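You operate a simulated robot arm through the tools that you are given. There is no shell and no other tool. Be economical: measure what you need, move in short steps, check, and stop when the job is done.

The job below is to be done with a simulated robot arm. You get a single attempt, and the scene is never put back.

TASK
Stand each marker in the block's hole of its own colour.

The check looks at the end state, three seconds after you hand in, the way a careful person would. Anything else that was tipped, shoved, dropped, spilled or broken makes it a failure.

THE ROBOT
A 7-joint arm with a two-finger parallel gripper, fixed in place. Base frame: the origin is at the foot of the arm, x ahead of it, y to its left, z up; the work surface is at about z = 0. Units: mm, rad, N and s.
With the tool pointing down near the work surface it reaches from about 240 to 620 mm from the base axis. Its first joint turns from -1.152 to 1.152 rad. Payload 2.6 kg.
The TCP is the grasp point between the finger pads, 30 mm short of the fingertips. In the tool frame z runs along the fingers and y along their closing line. The gripper opens to 94 mm. The fingers are 28 mm wide and 10 mm thick; the gripper's body (50 by 96 mm) begins 55 mm behind the TCP.
Orientation is that of the tool frame in the base frame, as a unit quaternion [w, x, y, z]. With the fingers straight down and closing along the base's y, the tool's x points along the base's -x, its y along +y and its z along -z.

THE INTERFACE
- The arm moves only by the tool step_arm. Its argument "plan" is a list of rows, each a list of 6 numbers: the shift along the tool's x, y, z in mm, then the turn, a rotation vector about the tool's x, y, z in degrees. In form: [[tx, ty, tz, rx, ry, rz], ...]. A call has 1 to 10 rows; each row is the pose to reach, as a shift and turn from the pose commanded when the call began, along the tool's axes at that moment. "jaw" is the closure in counts, from 0 (fully open) to 255 (shut), set as the call begins (left out, the last holds). Each row takes 0.2 s and may step no farther than 50 mm and 0.15 rad from the row before; otherwise, or with a gripper value out of range, the whole call is refused. Where a pose cannot be reached the arm comes as near as it can. A force on the tool above 40 N (or 10 N above the force at the start of the call, whichever is more), or a blocked arm, ends the call early, and 0.2 s more pass. The fingers move at their own pace (about 72 mm/s each) and stop on an object; they squeeze with about 35 N. The grip force told is the motor's: it shows also when the fingers shut on nothing. Time passes only in rows, and 0.2 s behind the last, so rows that repeat a pose let the fingers close. The reply holds the time, the measured pose of the TCP, the force on the tool along the base axes, the opening and the grip force, in the units named above and with some noise, and new pictures: "views" is both (left out), scene, wrist or none.
- Cameras (640 x 400 px; columns grow to the right, rows downward): "scene" is fixed at [47, 442.6, 564.8]; the picture's right is [-0.64, -0.77, 0.00], its down [-0.43, 0.36, -0.83] and it looks along [0.63, -0.53, -0.56] (base axes); focal length 376 px, centre (320, 200). "wrist" rides on the gripper at [76, 14, -103] in the tool frame; the picture's right is [-0.18, 0.98, 0.00], its down [-0.75, -0.14, -0.64] and it looks along [-0.63, -0.12, 0.77] (tool axes); focal length 243 px, centre (320, 200).
- probe_pixels(camera, pixels): for up to 12 pixels [column, row] of the newest picture of that camera ("zoom" is the newest enlarged one), the place [x, y, z] in the base frame of the surface seen there, good to about 3 mm. The clock stands still meanwhile.
- zoom(camera, box): a new picture of the part [left, top, right, bottom] of that camera's present view, enlarged. The clock stands still meanwhile.
- finish_job(): hands the job in; it is judged then, once.

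Go step by step. Measure first, check grasps and placings, and put right what went wrong. The budget is 80 turns and 200 pictures, counting those below and the enlarged ones. Unless the task says otherwise, let go and move clear before handing in, and close with one line.

The tools are called after ">>>" as name(argument=value, ...) on one line, values as JSON. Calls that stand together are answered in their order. step_arm: Moves the arm, as the interface text tells. Its arguments: {"type":"object","properties":{"plan":{"type":"array","items":{"type":"array","items":{"type":"number"}}},"jaw":{"type":"number"},"views":{"type":"string","enum":["both","scene","wrist","none"]}},"required":["plan"]} The other tools are called the same way: probe_pixels (camera, pixels) gives the place of the surface under pixels of a picture; zoom (camera, box) takes an enlarged picture of a part of a camera's view; finish_job () hands the job in.

At the start:

```text
time: 0.0
tcp_pos: [367.9, 170.1, 322.6]
tcp_rot: [0.0, 0.0, 1.0, 0.0]
ft_force: [-0.7, 0.6, 0.6]
width: 94.0
grip_force: 0.1
```

scene: 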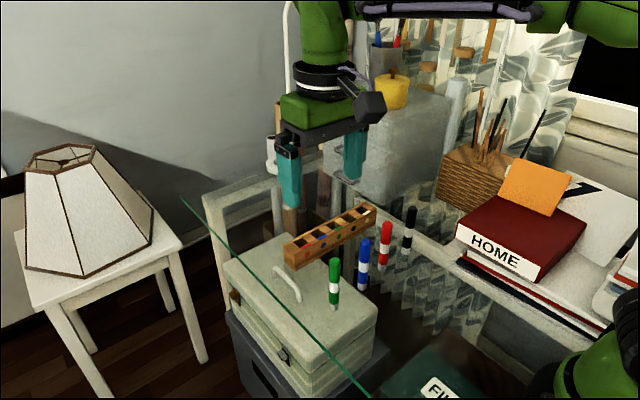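
wrist: 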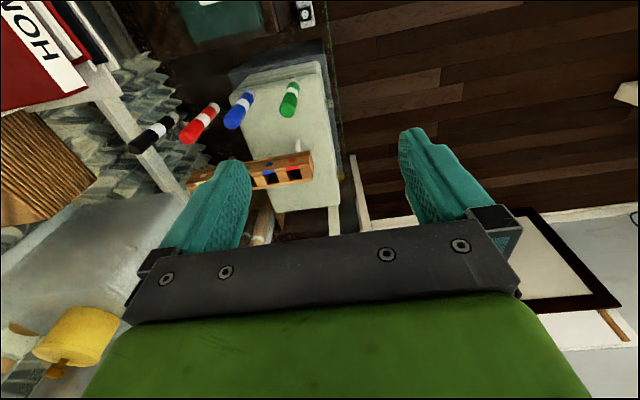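

The pictures show four markers (green ~(335,283), blue (364,265), red (386,245), black (409,228)) seemingly standing on a glass surface, and a wooden block at (330,237). I'll zoom in on them.

>>> zoom(camera="scene", box=[260, 180, 440, 320])

>>> zoom(camera="wrist", box=[110, 70, 350, 220])

>>> probe_pixels(camera="scene", pixels=[[335, 262], [334, 308], [365, 242], [362, 288], [386, 224], [385, 268], [410, 209], [406, 250], [287, 245], [292, 268], [374, 207], [375, 224]])

```text
2.86 times, centred on (350, 250) of scene
```

zoom: 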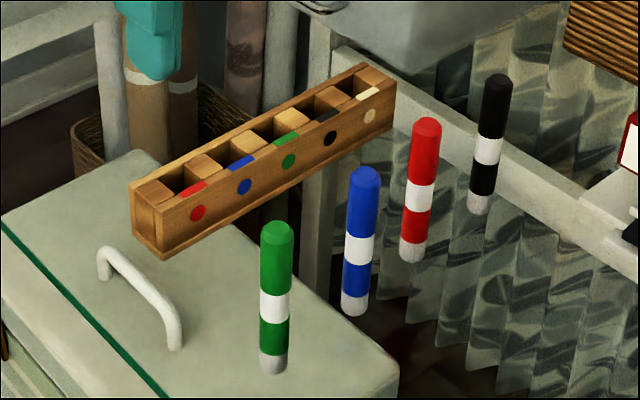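

```text
2.67 times, centred on (230, 145) of wrist
```

zoom: 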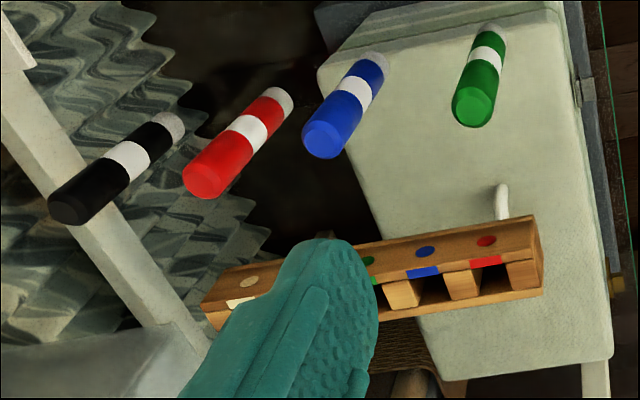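

```text
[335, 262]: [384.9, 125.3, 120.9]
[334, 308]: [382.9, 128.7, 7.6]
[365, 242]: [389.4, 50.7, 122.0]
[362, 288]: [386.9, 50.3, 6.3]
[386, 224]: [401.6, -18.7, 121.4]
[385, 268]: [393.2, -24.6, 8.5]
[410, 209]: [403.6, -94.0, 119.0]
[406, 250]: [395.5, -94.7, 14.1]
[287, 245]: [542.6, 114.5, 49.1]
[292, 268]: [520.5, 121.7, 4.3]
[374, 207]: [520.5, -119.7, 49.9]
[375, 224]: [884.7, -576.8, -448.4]
```

The markers stand about 122 mm tall on the glass at x≈390, and the block spans y≈±120 at x≈520–545. I'll zoom in on the block to measure the holes.

>>> zoom(camera="scene", box=[280, 195, 384, 275])

```text
5.00 times, centred on (332, 235) of scene
```

zoom: 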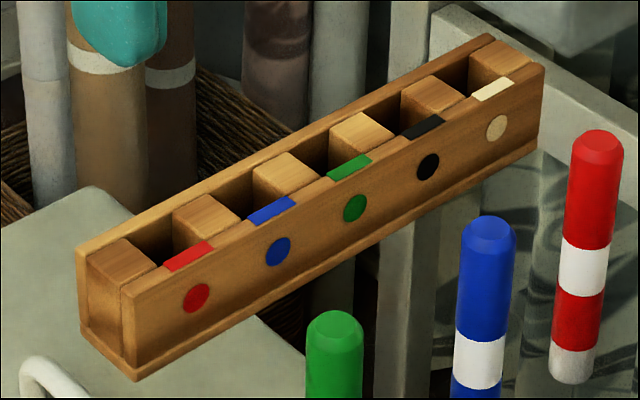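

>>> probe_pixels(camera="zoom", pixels=[[80, 248], [130, 294], [490, 38], [541, 68], [192, 256], [271, 210], [349, 167], [423, 128], [492, 89], [120, 258], [208, 213], [286, 170]])

>>> probe_pixels(camera="zoom", pixels=[[152, 264], [178, 206], [236, 217], [255, 168], [316, 175], [332, 130], [390, 133], [404, 88], [462, 95], [472, 55], [165, 225], [245, 185]])

>>> probe_pixels(camera="zoom", pixels=[[308, 340], [335, 320], [362, 340], [463, 240], [489, 225], [514, 240], [572, 160], [596, 140], [622, 160], [155, 250], [235, 190], [135, 378]])

```text
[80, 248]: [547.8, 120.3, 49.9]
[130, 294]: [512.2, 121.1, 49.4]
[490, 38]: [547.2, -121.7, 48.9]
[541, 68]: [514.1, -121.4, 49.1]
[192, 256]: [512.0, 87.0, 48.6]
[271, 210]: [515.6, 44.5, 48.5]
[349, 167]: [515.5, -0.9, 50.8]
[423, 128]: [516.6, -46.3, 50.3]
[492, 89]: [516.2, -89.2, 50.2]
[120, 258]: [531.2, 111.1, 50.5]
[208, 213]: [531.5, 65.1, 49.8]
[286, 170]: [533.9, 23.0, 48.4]
```

```text
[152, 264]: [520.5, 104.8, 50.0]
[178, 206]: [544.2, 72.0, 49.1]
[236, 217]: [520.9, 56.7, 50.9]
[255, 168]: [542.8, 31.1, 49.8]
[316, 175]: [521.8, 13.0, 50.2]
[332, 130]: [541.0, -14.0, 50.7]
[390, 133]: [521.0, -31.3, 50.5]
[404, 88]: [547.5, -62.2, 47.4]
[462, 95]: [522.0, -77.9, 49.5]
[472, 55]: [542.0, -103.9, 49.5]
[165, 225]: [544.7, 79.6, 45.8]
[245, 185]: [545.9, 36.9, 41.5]
```

```text
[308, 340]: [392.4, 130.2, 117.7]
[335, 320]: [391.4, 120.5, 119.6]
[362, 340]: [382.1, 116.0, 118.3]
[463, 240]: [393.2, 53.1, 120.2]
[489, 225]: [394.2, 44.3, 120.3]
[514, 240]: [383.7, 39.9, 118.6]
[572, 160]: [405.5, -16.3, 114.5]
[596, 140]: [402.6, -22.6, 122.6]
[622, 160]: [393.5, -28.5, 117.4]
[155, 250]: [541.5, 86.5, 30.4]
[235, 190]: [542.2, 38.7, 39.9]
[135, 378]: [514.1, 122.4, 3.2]
```

The block's hole centres come out at y≈88 (red), 44 (blue), 0 (green) and −44 (black), with x≈531 and the top at z≈50. The slots are narrow in x, so I'll turn the gripper 90° to close along x, which centres the marker where it matters.

>>> step_arm(plan=[[0, 0, 0, 0, 0, 8.5], [0, 0, 0, 0, 0, 17], [0, 0, 0, 0, 0, 25.5], [0, 0, 0, 0, 0, 34], [0, 0, 0, 0, 0, 42.5], [0, 0, 0, 0, 0, 51], [0, 0, 0, 0, 0, 59.5], [0, 0, 0, 0, 0, 68], [0, 0, 0, 0, 0, 76.5], [0, 0, 0, 0, 0, 85]], views="none")

>>> step_arm(plan=[[0, 0, 0, 0, 0, 5], [0, 0, 0, 0, 0, 5]])

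```text
time: 2.2
tcp_pos: [366.7, 169.4, 321.2]
tcp_rot: [0.001, 0.676, 0.737, 0.0]
ft_force: [0.3, -0.4, -0.4]
width: 94.0
grip_force: 0.1
```

```text
time: 2.8
tcp_pos: [367.2, 169.0, 322.4]
tcp_rot: [0.0, 0.707, 0.707, 0.0]
ft_force: [0.6, -0.1, 0.0]
width: 94.2
grip_force: 0.1
```

scene: 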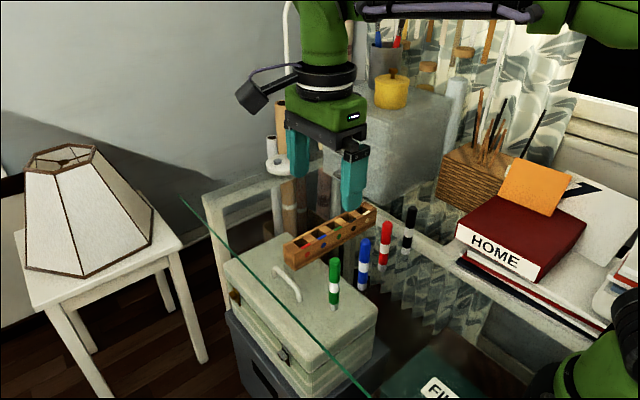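
wrist: 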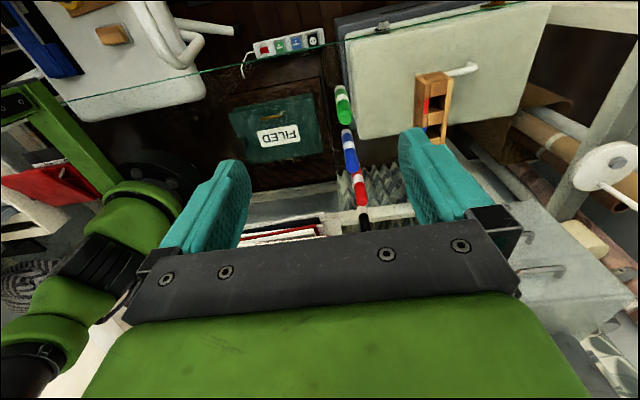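

The turn succeeded, so tool x is now base +y and tool y is base +x. Next I'll go above the green marker at about (388, 122) and down to z≈160, which leaves the fingertips just above its top.

>>> step_arm(plan=[[-24, 10, 0, 0, 0, 0], [-48, 20, 0, 0, 0, 0], [-48, 20, 40, 0, 0, 0], [-48, 20, 80, 0, 0, 0], [-48, 20, 120, 0, 0, 0], [-48, 20, 160, 0, 0, 0], [-48, 20, 160, 0, 0, 0]])

```text
time: 4.4
tcp_pos: [387.6, 120.3, 162.6]
tcp_rot: [-0.001, 0.707, 0.707, 0.0]
ft_force: [0.5, 0.1, 0.2]
width: 94.0
grip_force: 0.1
```

scene: 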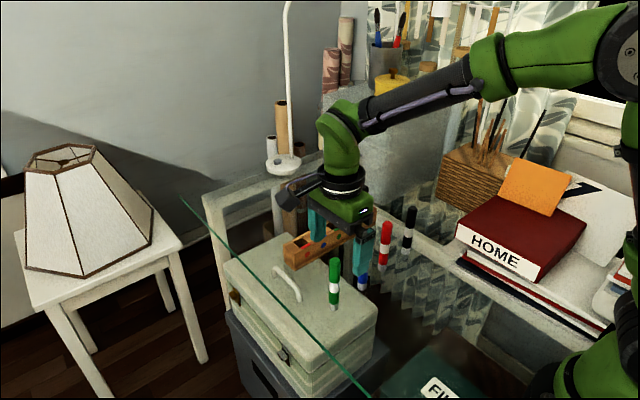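
wrist: 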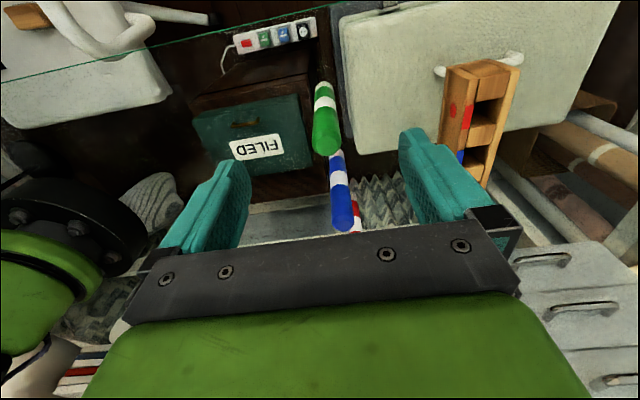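

The wrist view puts the green top at (326,143), matching the expected TCP projection. I'll probe it, and the other tops, before descending.

>>> probe_pixels(camera="wrist", pixels=[[326, 146], [314, 144], [339, 144], [326, 128], [343, 222], [331, 215], [354, 212], [356, 225]])

>>> probe_pixels(camera="scene", pixels=[[335, 260], [330, 270], [340, 270], [386, 222], [381, 235], [391, 235], [411, 207], [406, 218], [415, 218]])

```text
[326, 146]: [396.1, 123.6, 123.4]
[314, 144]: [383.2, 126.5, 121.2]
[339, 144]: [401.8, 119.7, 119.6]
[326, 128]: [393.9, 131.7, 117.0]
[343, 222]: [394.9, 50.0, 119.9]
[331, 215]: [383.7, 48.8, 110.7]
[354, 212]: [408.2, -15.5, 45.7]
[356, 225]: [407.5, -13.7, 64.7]
```

```text
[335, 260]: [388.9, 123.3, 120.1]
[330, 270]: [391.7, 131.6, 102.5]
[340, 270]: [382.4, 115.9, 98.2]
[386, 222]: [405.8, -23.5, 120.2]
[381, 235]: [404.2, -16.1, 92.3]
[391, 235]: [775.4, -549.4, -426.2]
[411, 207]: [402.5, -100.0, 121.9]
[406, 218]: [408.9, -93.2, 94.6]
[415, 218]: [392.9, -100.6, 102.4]
```

Green is centred at about (390, 122.5). I'll descend to z≈86, pre-close, then look.

>>> step_arm(plan=[[2, 2, 0, 0, 0, 0], [2, 2, 38, 0, 0, 0], [2, 2, 76, 0, 0, 0], [2, 2, 76, 0, 0, 0]], views="none")

>>> step_arm(plan=[[0, 0, 0, 0, 0, 0], [0, 0, 0, 0, 0, 0]], jaw=160)

```text
time: 5.4
tcp_pos: [389.0, 123.3, 84.7]
tcp_rot: [0.0, 0.707, 0.707, 0.0]
ft_force: [-0.2, 0.2, -0.2]
width: 93.9
grip_force: 0.1
```

```text
time: 6.0
tcp_pos: [390.3, 123.0, 85.4]
tcp_rot: [0.0, 0.707, 0.707, 0.0]
ft_force: [0.0, -0.5, 0.1]
width: 35.1
grip_force: 0.1
```

scene: 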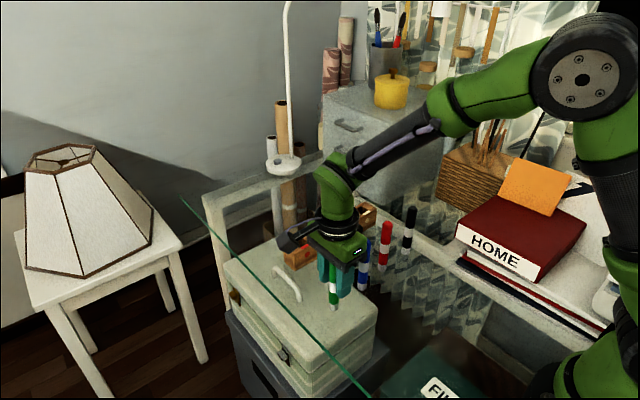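
wrist: 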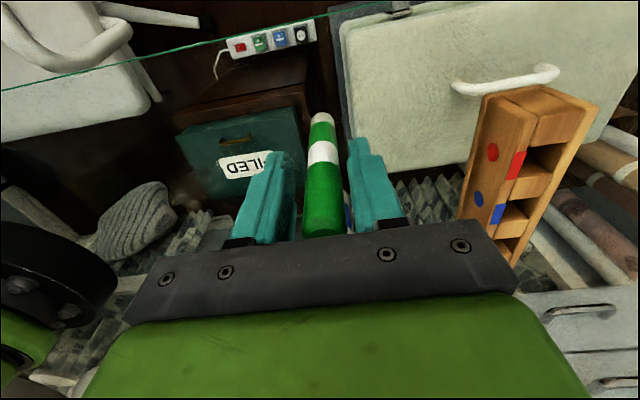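

Green is between the fingers, slightly toward the right one. I'll close, then lift a little to check the hold.

>>> step_arm(plan=[[0, 1, 0, 0, 0, 0], [0, 1, 0, 0, 0, 0], [0, 1, 0, 0, 0, 0], [0, 1, 0, 0, 0, 0]], jaw=255, views="none")

>>> step_arm(plan=[[0, 0, -40, 0, 0, 0], [0, 0, -80, 0, 0, 0], [0, 0, -120, 0, 0, 0], [0, 0, -150, 0, 0, 0]])

```text
time: 7.0
tcp_pos: [391.3, 122.3, 86.0]
tcp_rot: [0.0, 0.707, 0.707, 0.0]
ft_force: [0.1, -0.6, 0.4]
width: 18.2
grip_force: 35.2
```

```text
time: 8.0
tcp_pos: [388.4, 122.5, 236.6]
tcp_rot: [0.001, 0.707, 0.707, -0.001]
ft_force: [-0.4, 0.7, -0.4]
width: 18.2
grip_force: 35.2
```

scene: 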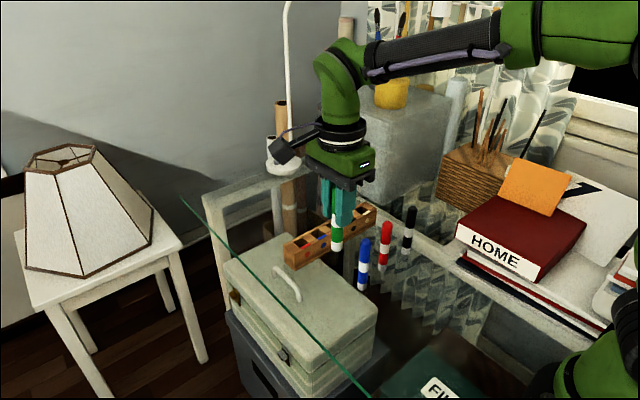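
wrist: 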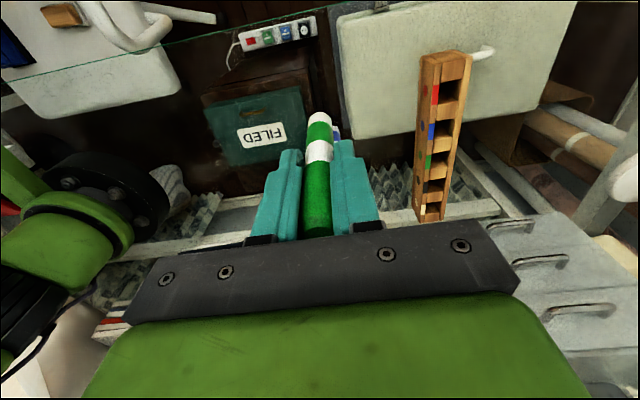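

Green is held at 18.2 mm width. I'm carrying it over its hole at (531, 0), then lowering to bring the marker's bottom to z≈68.

>>> step_arm(plan=[[-24.5, 28, 0, 0, 0, 0], [-49, 56, 0, 0, 0, 0], [-73.5, 84, 0, 0, 0, 0], [-98, 112, 0, 0, 0, 0], [-122.5, 140, 0, 0, 0, 0], [-122.5, 140, 40, 0, 0, 0], [-122.5, 140, 80, 0, 0, 0], [-122.5, 140, 80, 0, 0, 0], [-122.5, 140, 80, 0, 0, 0]])

>>> zoom(camera="wrist", box=[240, 60, 432, 180])

>>> zoom(camera="scene", box=[280, 180, 384, 275])

```text
time: 10.0
tcp_pos: [529.4, -0.9, 158.7]
tcp_rot: [0.0, 0.707, 0.707, 0.0]
ft_force: [0.2, 0.0, 0.2]
width: 18.1
grip_force: 35.0
```

scene: 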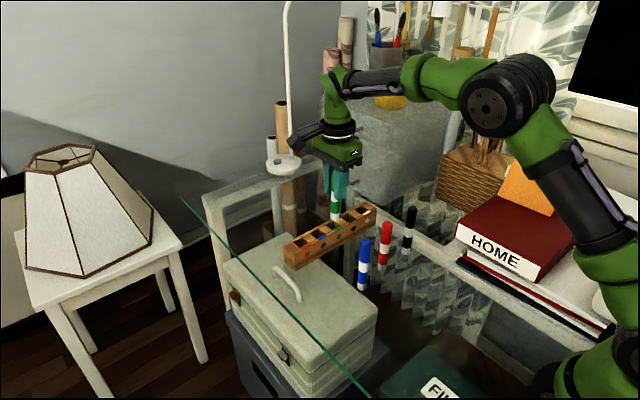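
wrist: 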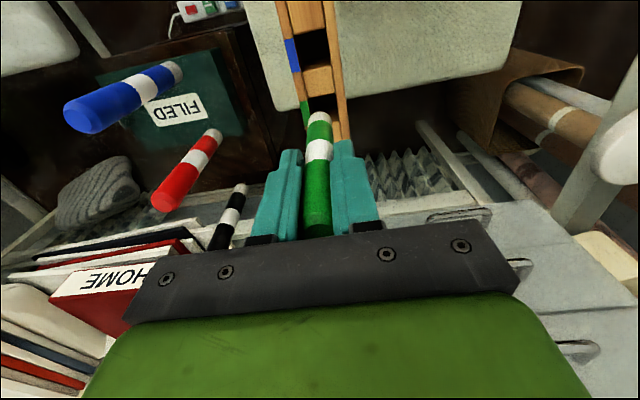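

```text
3.33 times, centred on (336, 120) of wrist
```

zoom: 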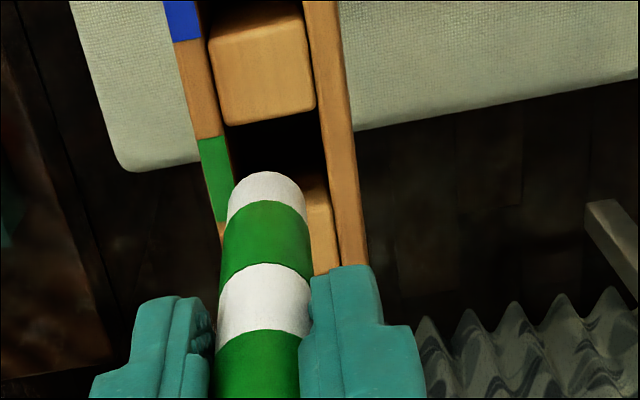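

```text
4.21 times, centred on (332, 228) of scene
```

zoom: 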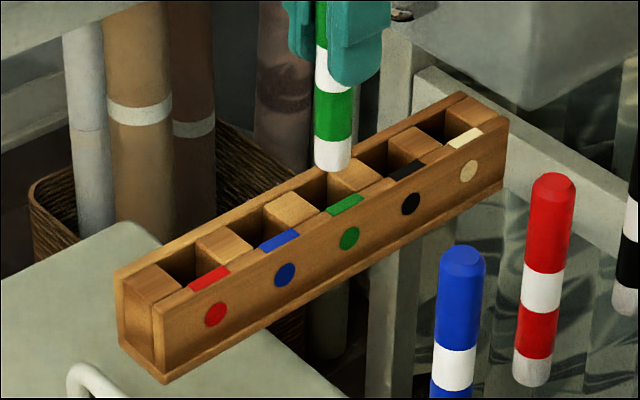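

Green is held over the block. I'll probe the wall inner edges and marker bottom at this range to check alignment.

>>> probe_pixels(camera="zoom", pixels=[[330, 165]])

>>> probe_pixels(camera="wrist", pixels=[[300, 68], [306, 100], [309, 112], [332, 72], [336, 98], [343, 138], [296, 72], [341, 92], [319, 114], [310, 122], [330, 122], [320, 93]])

```text
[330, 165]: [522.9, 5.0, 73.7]
```

```text
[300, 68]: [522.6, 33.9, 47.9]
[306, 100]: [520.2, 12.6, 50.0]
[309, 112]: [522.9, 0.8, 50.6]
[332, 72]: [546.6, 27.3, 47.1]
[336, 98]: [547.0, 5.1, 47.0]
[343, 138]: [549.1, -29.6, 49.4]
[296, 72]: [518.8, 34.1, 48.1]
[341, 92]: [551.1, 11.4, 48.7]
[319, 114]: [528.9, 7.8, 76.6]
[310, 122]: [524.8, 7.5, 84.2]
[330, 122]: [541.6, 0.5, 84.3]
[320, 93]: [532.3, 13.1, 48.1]
```

The walls' inner centre (≈534 in this view) and the marker centre (≈533) agree to within 1 mm, and y is good. Lowering into the hole.

>>> step_arm(plan=[[0.5, 1, 15, 0, 0, 0], [0.5, 1, 30, 0, 0, 0], [0.5, 1, 42, 0, 0, 0], [0.5, 1, 54, 0, 0, 0], [0.5, 1, 60, 0, 0, 0], [0.5, 1, 60, 0, 0, 0]])

>>> zoom(camera="scene", box=[280, 180, 384, 275])

```text
time: 11.4
tcp_pos: [533.9, 2.0, 97.5]
tcp_rot: [0.001, 0.707, 0.707, 0.001]
ft_force: [0.6, 0.7, 6.4]
width: 18.5
grip_force: 35.1
```

scene: 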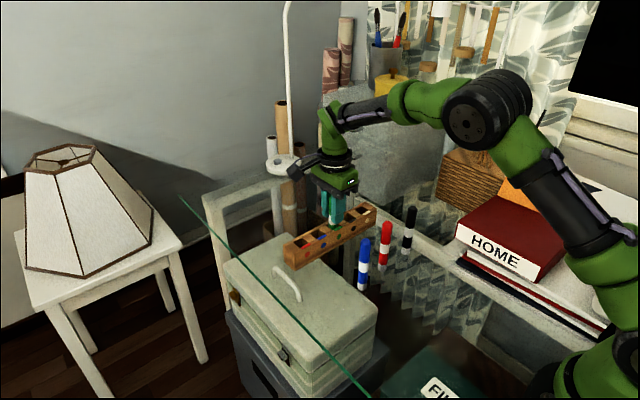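
wrist: 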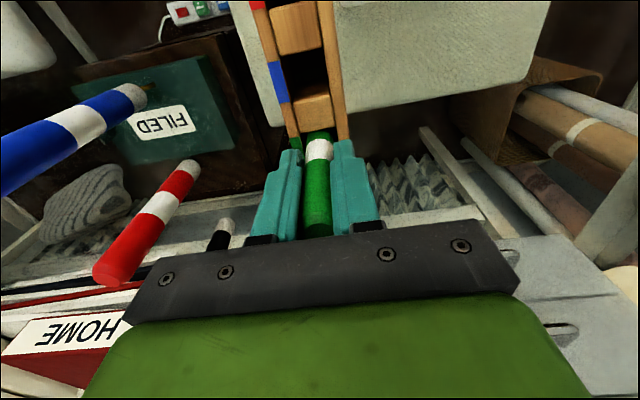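

```text
4.21 times, centred on (332, 228) of scene
```

zoom: 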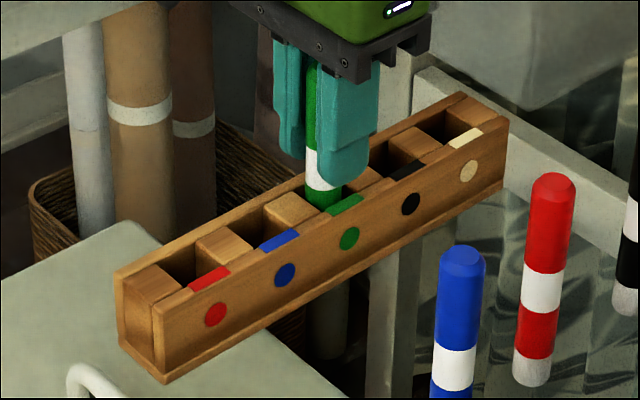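

Green is inside the hole with 6 N of upward force and its bottom at about z 12, so it may be on the floor. I'll nudge down a bit further to see.

>>> step_arm(plan=[[0, 0, 1, 0, 0, 0], [0, 0, 2, 0, 0, 0], [0, 0, 3, 0, 0, 0], [0, 0, 3, 0, 0, 0]])

>>> zoom(camera="wrist", box=[240, 60, 432, 180])

```text
time: 12.4
tcp_pos: [532.4, 1.0, 96.6]
tcp_rot: [0.002, 0.707, 0.708, 0.003]
ft_force: [-1.4, 2.1, 30.1]
width: 18.5
grip_force: 35.1
```

scene: 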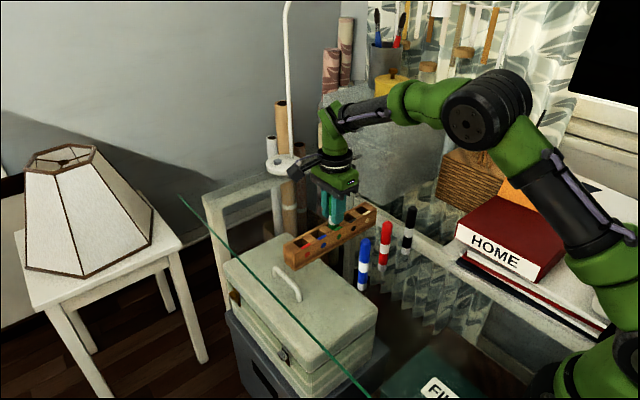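
wrist: 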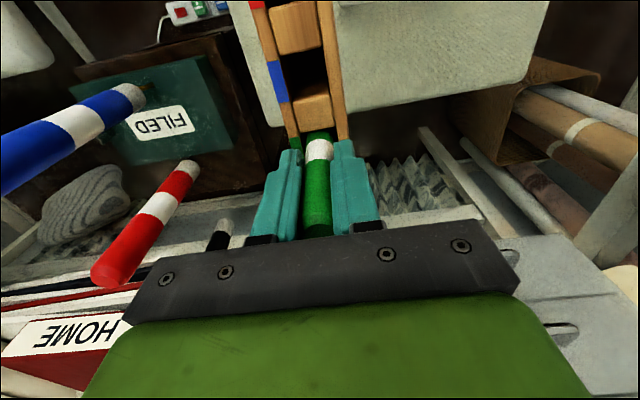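

```text
3.33 times, centred on (336, 120) of wrist
```

zoom: 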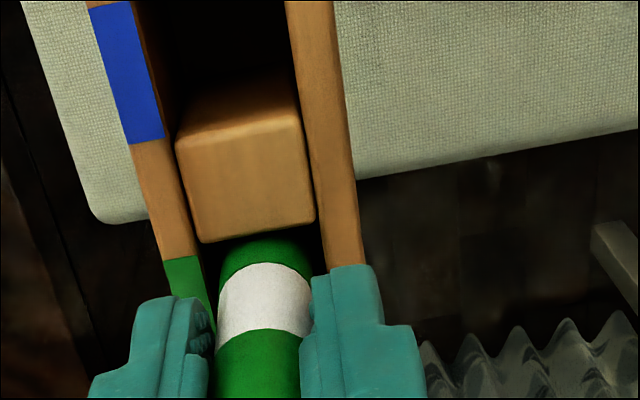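

The force rose to 30 N, so green is on the hole's floor. I'll ease off the pressure, open, and lift clear.

>>> step_arm(plan=[[0, 0, -2.5, 0, 0, 0], [0, 0, -2.5, 0, 0, 0]], views="none")

>>> step_arm(plan=[[0, 0, 0, 0, 0, 0], [0, 0, 0, 0, 0, 0], [0, 0, -30, 0, 0, 0], [0, 0, -70, 0, 0, 0], [0, 0, -110, 0, 0, 0], [0, 0, -140, 0, 0, 0]], jaw=130)

>>> zoom(camera="scene", box=[280, 180, 424, 275])

```text
time: 13.0
tcp_pos: [532.7, 0.3, 96.8]
tcp_rot: [0.001, 0.706, 0.708, 0.0]
ft_force: [5.8, 1.6, 15.1]
width: 18.3
grip_force: 34.5
```

```text
time: 14.4
tcp_pos: [532.3, 0.6, 238.2]
tcp_rot: [0.0, 0.707, 0.708, 0.0]
ft_force: [0.0, 0.1, 0.7]
width: 46.2
grip_force: 0.0
```

scene: 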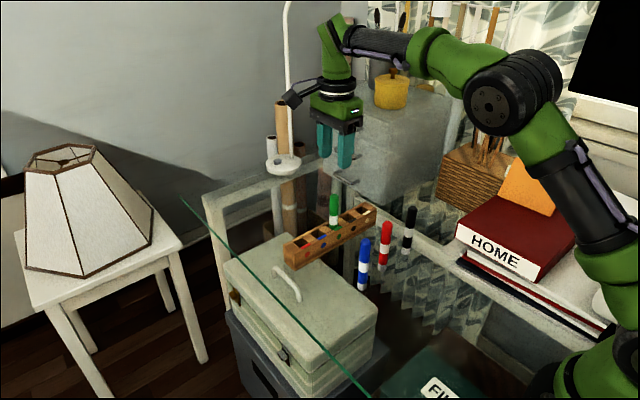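
wrist: 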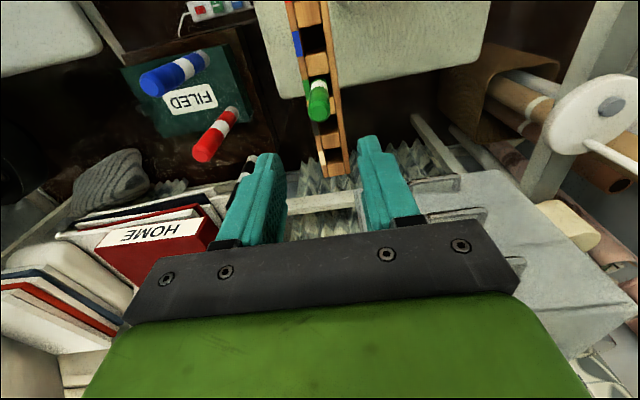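

```text
4.21 times, centred on (352, 228) of scene
```

zoom: 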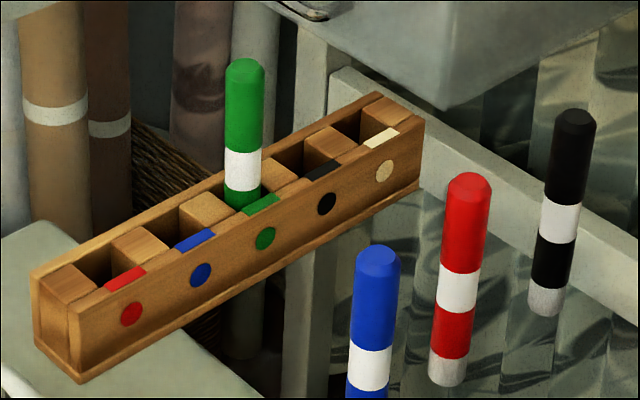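

Green stands in its hole. Next is blue at about (392, 46); I'll move above it and check.

>>> step_arm(plan=[[9, -28, 0, 0, 0, 0], [18, -56, 0, 0, 0, 0], [27, -84, 0, 0, 0, 0], [36, -112, 0, 0, 0, 0], [45, -140, 0, 0, 0, 0], [45, -140, 38, 0, 0, 0], [45, -140, 76, 0, 0, 0], [45, -140, 76, 0, 0, 0]])

>>> zoom(camera="wrist", box=[240, 80, 400, 180])

>>> probe_pixels(camera="wrist", pixels=[[320, 145], [310, 142], [330, 142], [320, 155]])

```text
time: 16.2
tcp_pos: [389.5, 45.4, 161.9]
tcp_rot: [0.0, 0.707, 0.708, 0.0]
ft_force: [-0.1, 0.1, 0.0]
width: 45.9
grip_force: 0.0
```

scene: 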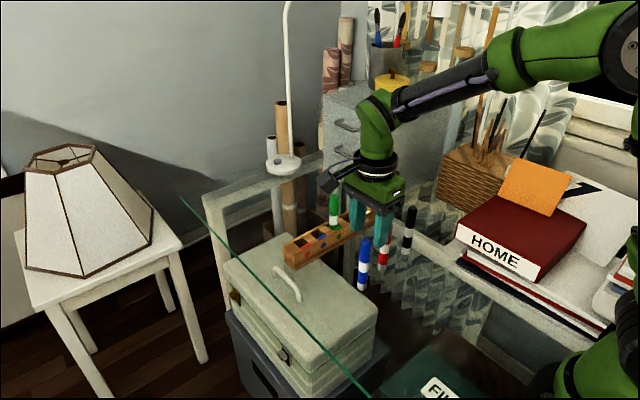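
wrist: 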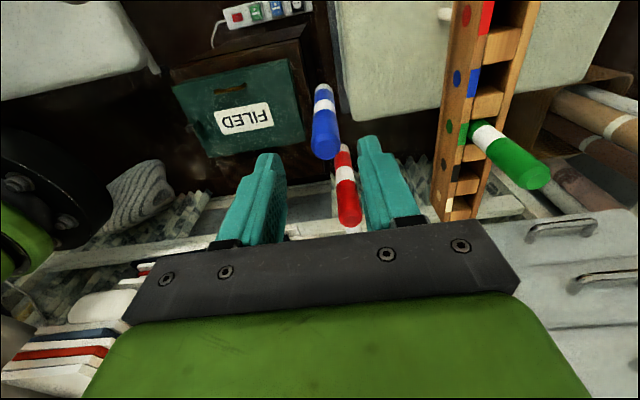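

```text
4.00 times, centred on (320, 130) of wrist
```

zoom: 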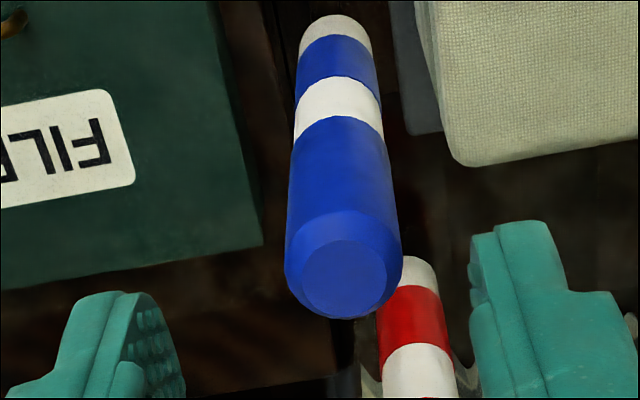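

```text
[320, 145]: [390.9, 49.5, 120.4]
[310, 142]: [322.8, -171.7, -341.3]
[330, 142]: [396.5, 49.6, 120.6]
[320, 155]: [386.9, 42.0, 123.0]
```

Blue's top centre is at (326,149), about 4 mm in +x of the TCP line and fine in y. I'll correct, descend 76 mm, and grip.

>>> step_arm(plan=[[0, 3.5, 0, 0, 0, 0], [0, 3.5, 38, 0, 0, 0], [0, 3.5, 75.5, 0, 0, 0], [0, 3.5, 75.5, 0, 0, 0]])

>>> zoom(camera="wrist", box=[200, 100, 440, 250])

```text
time: 17.2
tcp_pos: [396.3, 46.1, 85.8]
tcp_rot: [-0.001, 0.707, 0.707, 0.001]
ft_force: [0.6, -0.1, -0.2]
width: 46.2
grip_force: 0.1
```

scene: 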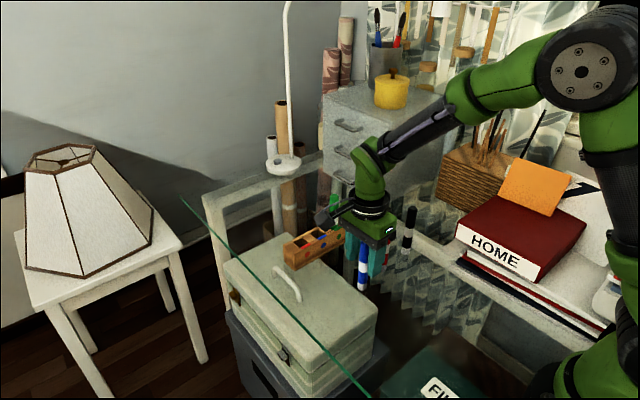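
wrist: 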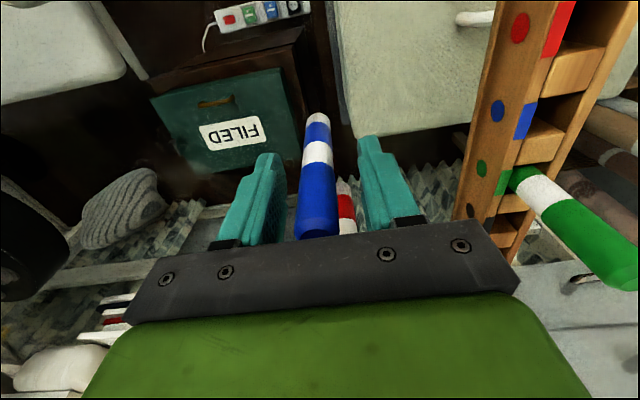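

```text
2.67 times, centred on (320, 175) of wrist
```

zoom: 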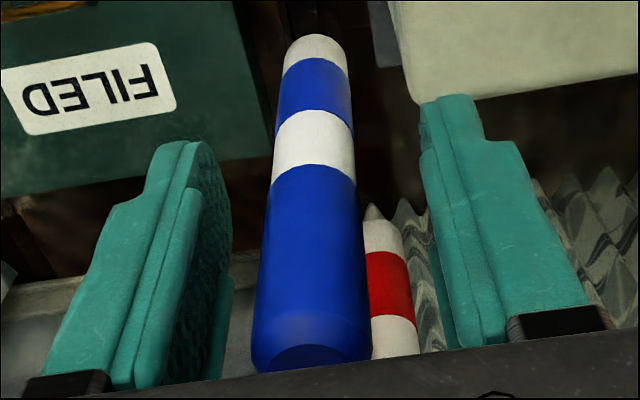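

Blue sits slightly left of centre between the fingers, so I'll shift −2 mm in x while closing, then lift.

>>> step_arm(plan=[[0, -2.5, 0, 0, 0, 0], [0, -2.5, 0, 0, 0, 0], [0, -2.5, 0, 0, 0, 0], [0, -2.5, 0, 0, 0, 0]], jaw=255, views="none")

>>> step_arm(plan=[[0, 0, -40, 0, 0, 0], [0, 0, -80, 0, 0, 0], [0, 0, -120, 0, 0, 0], [0, 0, -150, 0, 0, 0], [0, 0, -150, 0, 0, 0]])

```text
time: 18.2
tcp_pos: [392.9, 45.2, 87.9]
tcp_rot: [0.001, 0.707, 0.707, -0.001]
ft_force: [-0.9, -0.6, 0.7]
width: 18.4
grip_force: 34.7
```

```text
time: 19.4
tcp_pos: [394.1, 46.6, 236.4]
tcp_rot: [0.0, 0.708, 0.707, 0.001]
ft_force: [0.7, 0.8, 0.3]
width: 18.3
grip_force: 35.1
```

scene: 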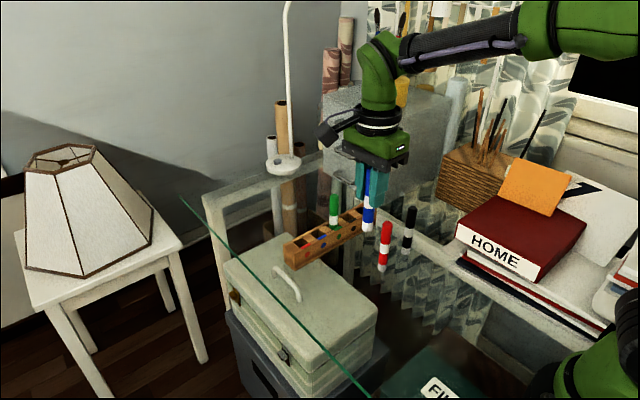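
wrist: 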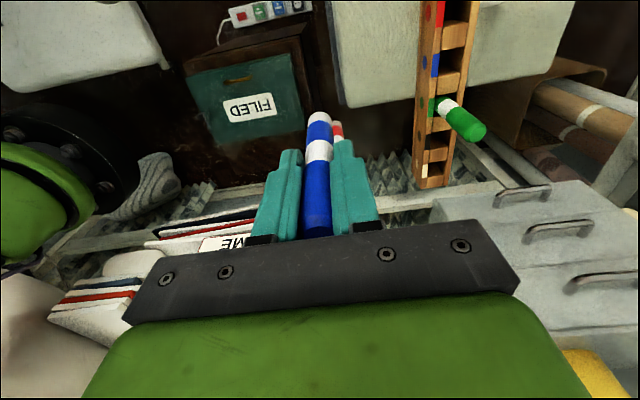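

Blue is held. I'm carrying it over its hole at (532, 45).

>>> step_arm(plan=[[0, 35, 0, 0, 0, 0], [-1, 70, 0, 0, 0, 0], [-2, 105, 0, 0, 0, 0], [-2, 139, 0, 0, 0, 0], [-2, 139, 0, 0, 0, 0], [-2, 139, 40, 0, 0, 0], [-2, 139, 78, 0, 0, 0], [-2, 139, 78, 0, 0, 0], [-2, 139, 78, 0, 0, 0]])

>>> zoom(camera="wrist", box=[240, 60, 432, 180])

>>> zoom(camera="scene", box=[280, 180, 384, 275])

```text
time: 21.4
tcp_pos: [530.5, 44.0, 156.5]
tcp_rot: [-0.001, 0.707, 0.707, -0.001]
ft_force: [0.0, 0.9, -0.3]
width: 18.3
grip_force: 35.1
```

scene: 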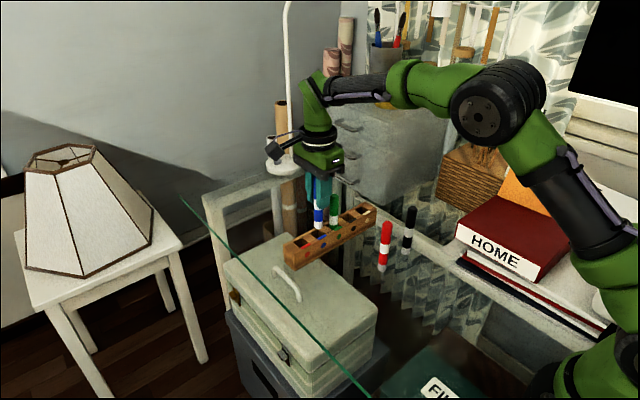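
wrist: 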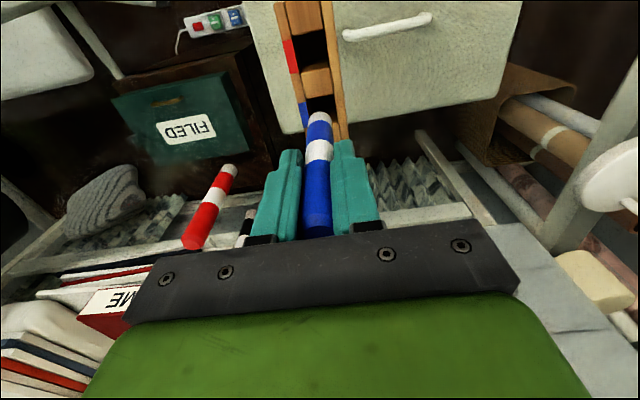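

```text
3.33 times, centred on (336, 120) of wrist
```

zoom: 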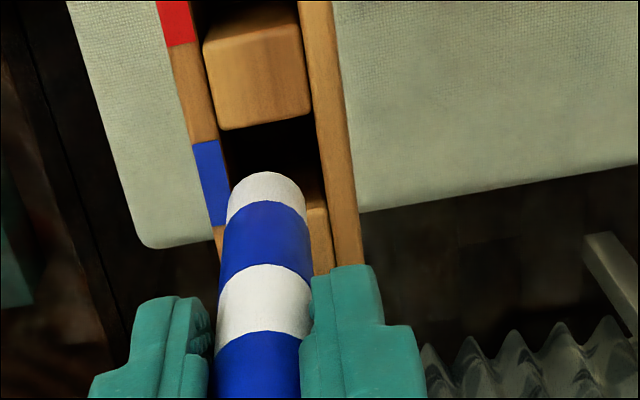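

```text
4.21 times, centred on (332, 228) of scene
```

zoom: 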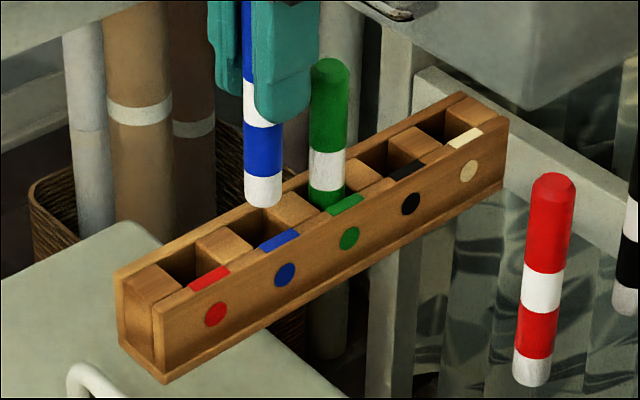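

Alignment matches the green approach. Lowering about 60 mm to the floor at TCP z≈96.

>>> step_arm(plan=[[0.5, 0, 15, 0, 0, 0], [0.5, 0, 30, 0, 0, 0], [0.5, 0, 42, 0, 0, 0], [0.5, 0, 52, 0, 0, 0], [0.5, 0, 59, 0, 0, 0], [0.5, 0, 60.5, 0, 0, 0], [0.5, 0, 60.5, 0, 0, 0]])

>>> zoom(camera="wrist", box=[240, 60, 432, 180])

```text
time: 23.0
tcp_pos: [530.7, 45.9, 96.3]
tcp_rot: [0.0, 0.707, 0.707, -0.001]
ft_force: [-1.1, -1.2, -0.2]
width: 18.3
grip_force: 34.9
```

scene: 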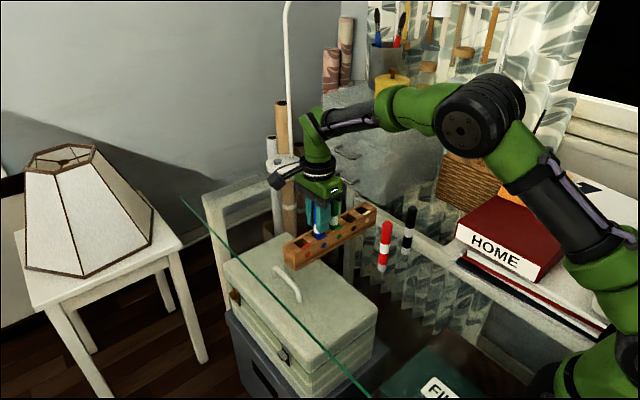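
wrist: 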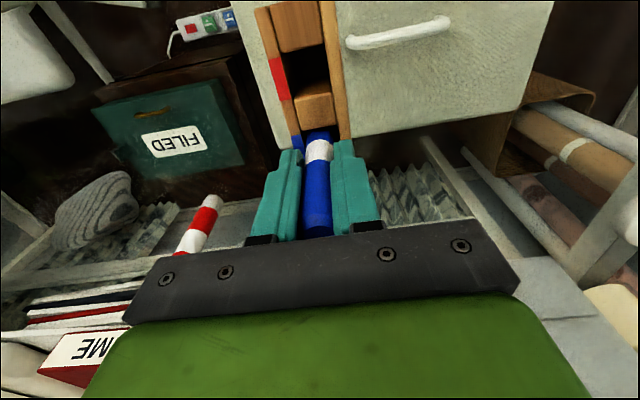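

```text
3.33 times, centred on (336, 120) of wrist
```

zoom: 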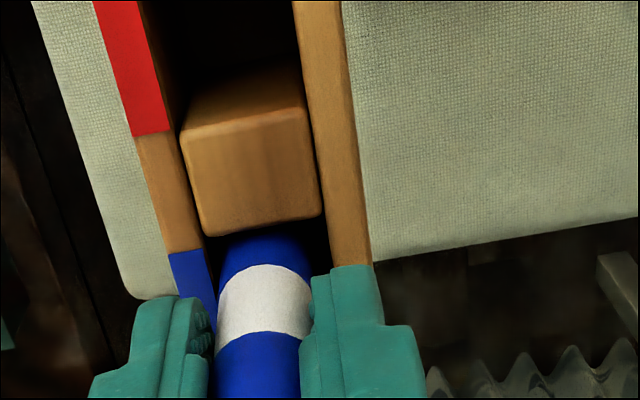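

Blue is in the hole with no contact force yet. I'll lower 1.5 mm more, then release and lift.

>>> step_arm(plan=[[0, 0, 1, 0, 0, 0], [0, 0, 1.5, 0, 0, 0]], views="none")

>>> step_arm(plan=[[0, 0, 0, 0, 0, 0], [0, 0, 0, 0, 0, 0], [0, 0, -30, 0, 0, 0], [0, 0, -70, 0, 0, 0], [0, 0, -110, 0, 0, 0], [0, 0, -142, 0, 0, 0]], jaw=130)

>>> zoom(camera="scene", box=[280, 180, 424, 275])

```text
time: 23.6
tcp_pos: [531.9, 45.1, 96.2]
tcp_rot: [0.0, 0.707, 0.707, -0.001]
ft_force: [-2.1, -0.1, 3.8]
width: 18.4
grip_force: 35.5
```

```text
time: 25.0
tcp_pos: [530.6, 44.4, 234.8]
tcp_rot: [-0.001, 0.707, 0.707, 0.0]
ft_force: [-0.4, 0.8, -0.1]
width: 46.2
grip_force: 0.0
```

scene: 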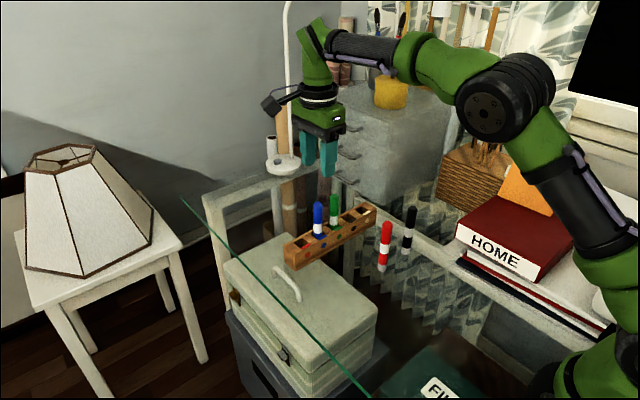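
wrist: 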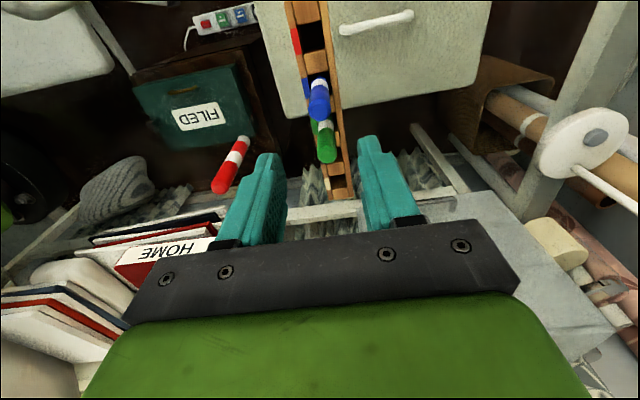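

```text
4.21 times, centred on (352, 228) of scene
```

zoom: 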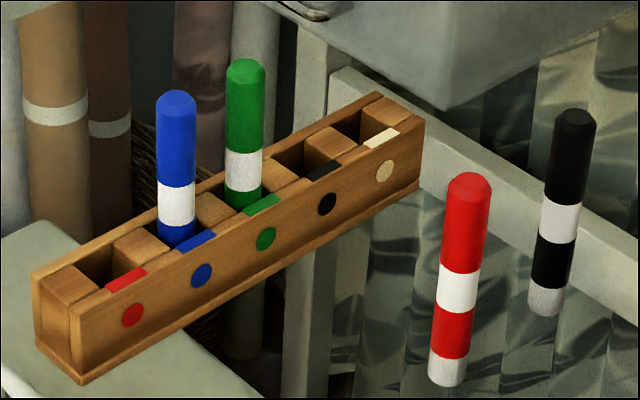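

Blue stands too. Next is red at about (403, −23).

>>> step_arm(plan=[[-17, -32, 0, 0, 0, 0], [-34, -64, 0, 0, 0, 0], [-51, -97, 0, 0, 0, 0], [-68.5, -129, 0, 0, 0, 0], [-68.5, -129, 38, 0, 0, 0], [-68.5, -129, 76, 0, 0, 0], [-68.5, -129, 76, 0, 0, 0], [-68.5, -129, 76, 0, 0, 0]])

>>> zoom(camera="wrist", box=[240, 80, 400, 180])

```text
time: 26.8
tcp_pos: [403.2, -24.1, 161.3]
tcp_rot: [-0.001, 0.707, 0.707, 0.0]
ft_force: [-0.4, 0.8, 0.3]
width: 46.2
grip_force: 0.0
```

scene: 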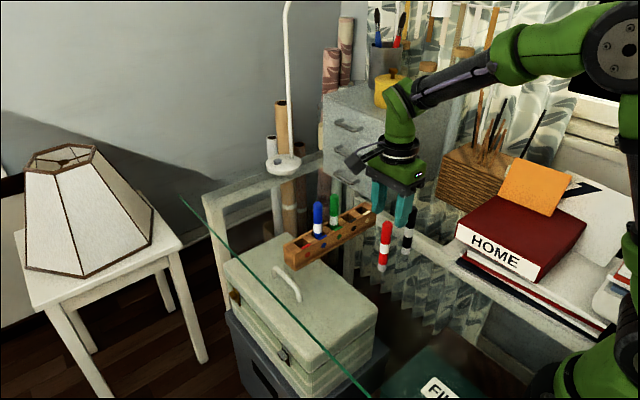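
wrist: 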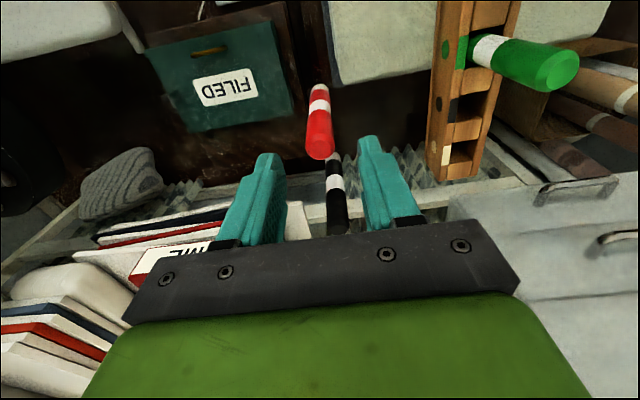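

```text
4.00 times, centred on (320, 130) of wrist
```

zoom: 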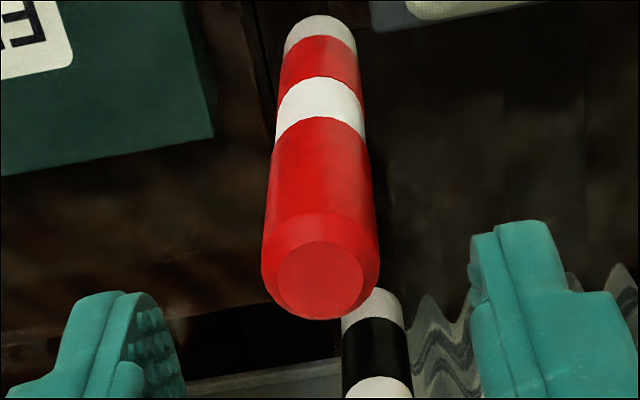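

Red's top centre is at zoom (320,280). Blue was at 343 and needed +1 mm net, so I'll shift −2.5 mm in x for red, then descend and grip.

>>> step_arm(plan=[[0, -2.5, 0, 0, 0, 0], [0, -2.5, 38, 0, 0, 0], [0, -2.5, 76, 0, 0, 0], [0, -2.5, 76, 0, 0, 0]], views="wrist")

>>> zoom(camera="wrist", box=[200, 100, 440, 250])

```text
time: 27.8
tcp_pos: [399.9, -25.0, 85.2]
tcp_rot: [-0.001, 0.707, 0.707, 0.0]
ft_force: [-0.2, 0.6, -0.3]
width: 46.1
grip_force: 0.0
```

wrist: 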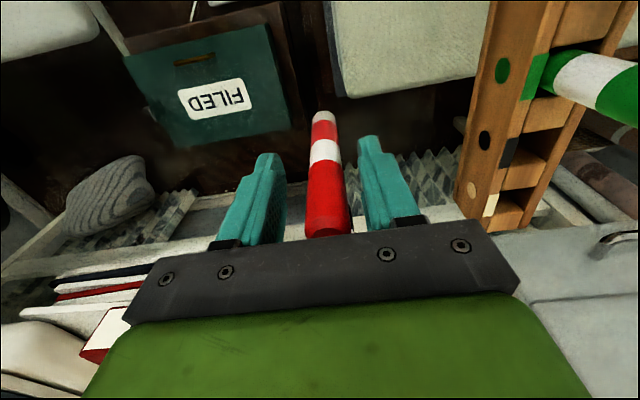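

```text
2.67 times, centred on (320, 175) of wrist
```

zoom: 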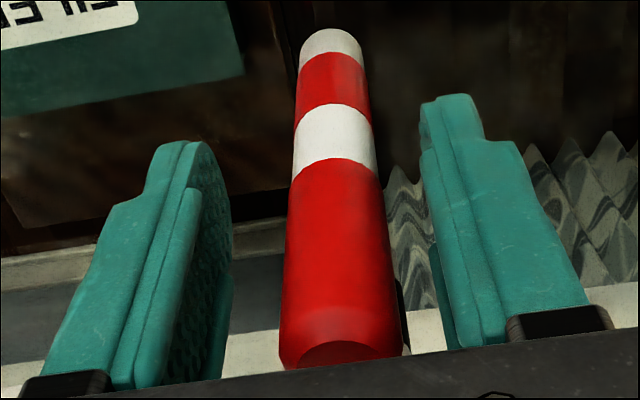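

Red is about 1 mm right of centre. I'll shift +1.5 mm while closing, then lift.

>>> step_arm(plan=[[0, 1.5, 0, 0, 0, 0], [0, 1.5, 0, 0, 0, 0], [0, 1.5, 0, 0, 0, 0], [0, 1.5, 0, 0, 0, 0]], jaw=255, views="none")

>>> step_arm(plan=[[0, 0, -40, 0, 0, 0], [0, 0, -80, 0, 0, 0], [0, 0, -120, 0, 0, 0], [0, 0, -160, 0, 0, 0], [0, 0, -185, 0, 0, 0], [0, 0, -185, 0, 0, 0]])

```text
time: 28.8
tcp_pos: [401.8, -23.9, 86.4]
tcp_rot: [0.001, 0.707, 0.708, 0.0]
ft_force: [0.1, 0.5, 0.5]
width: 18.0
grip_force: 34.6
```

```text
time: 30.2
tcp_pos: [401.4, -23.4, 270.5]
tcp_rot: [0.0, 0.707, 0.707, -0.001]
ft_force: [-0.6, 0.2, -0.9]
width: 18.1
grip_force: 34.6
```

scene: 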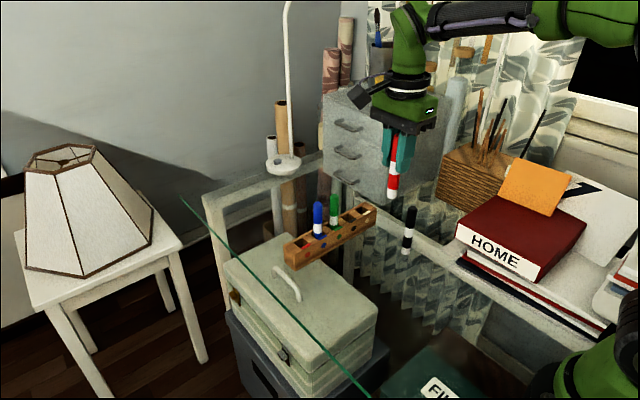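
wrist: 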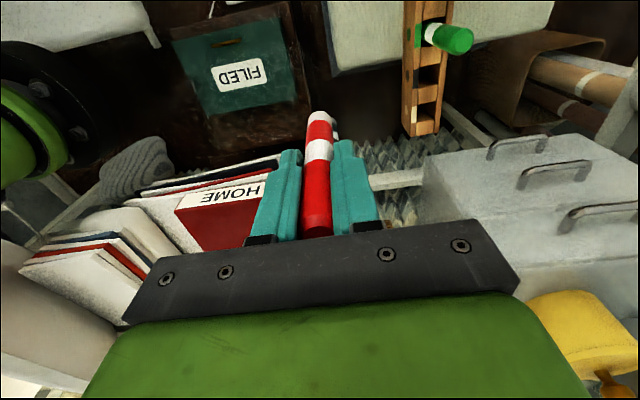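

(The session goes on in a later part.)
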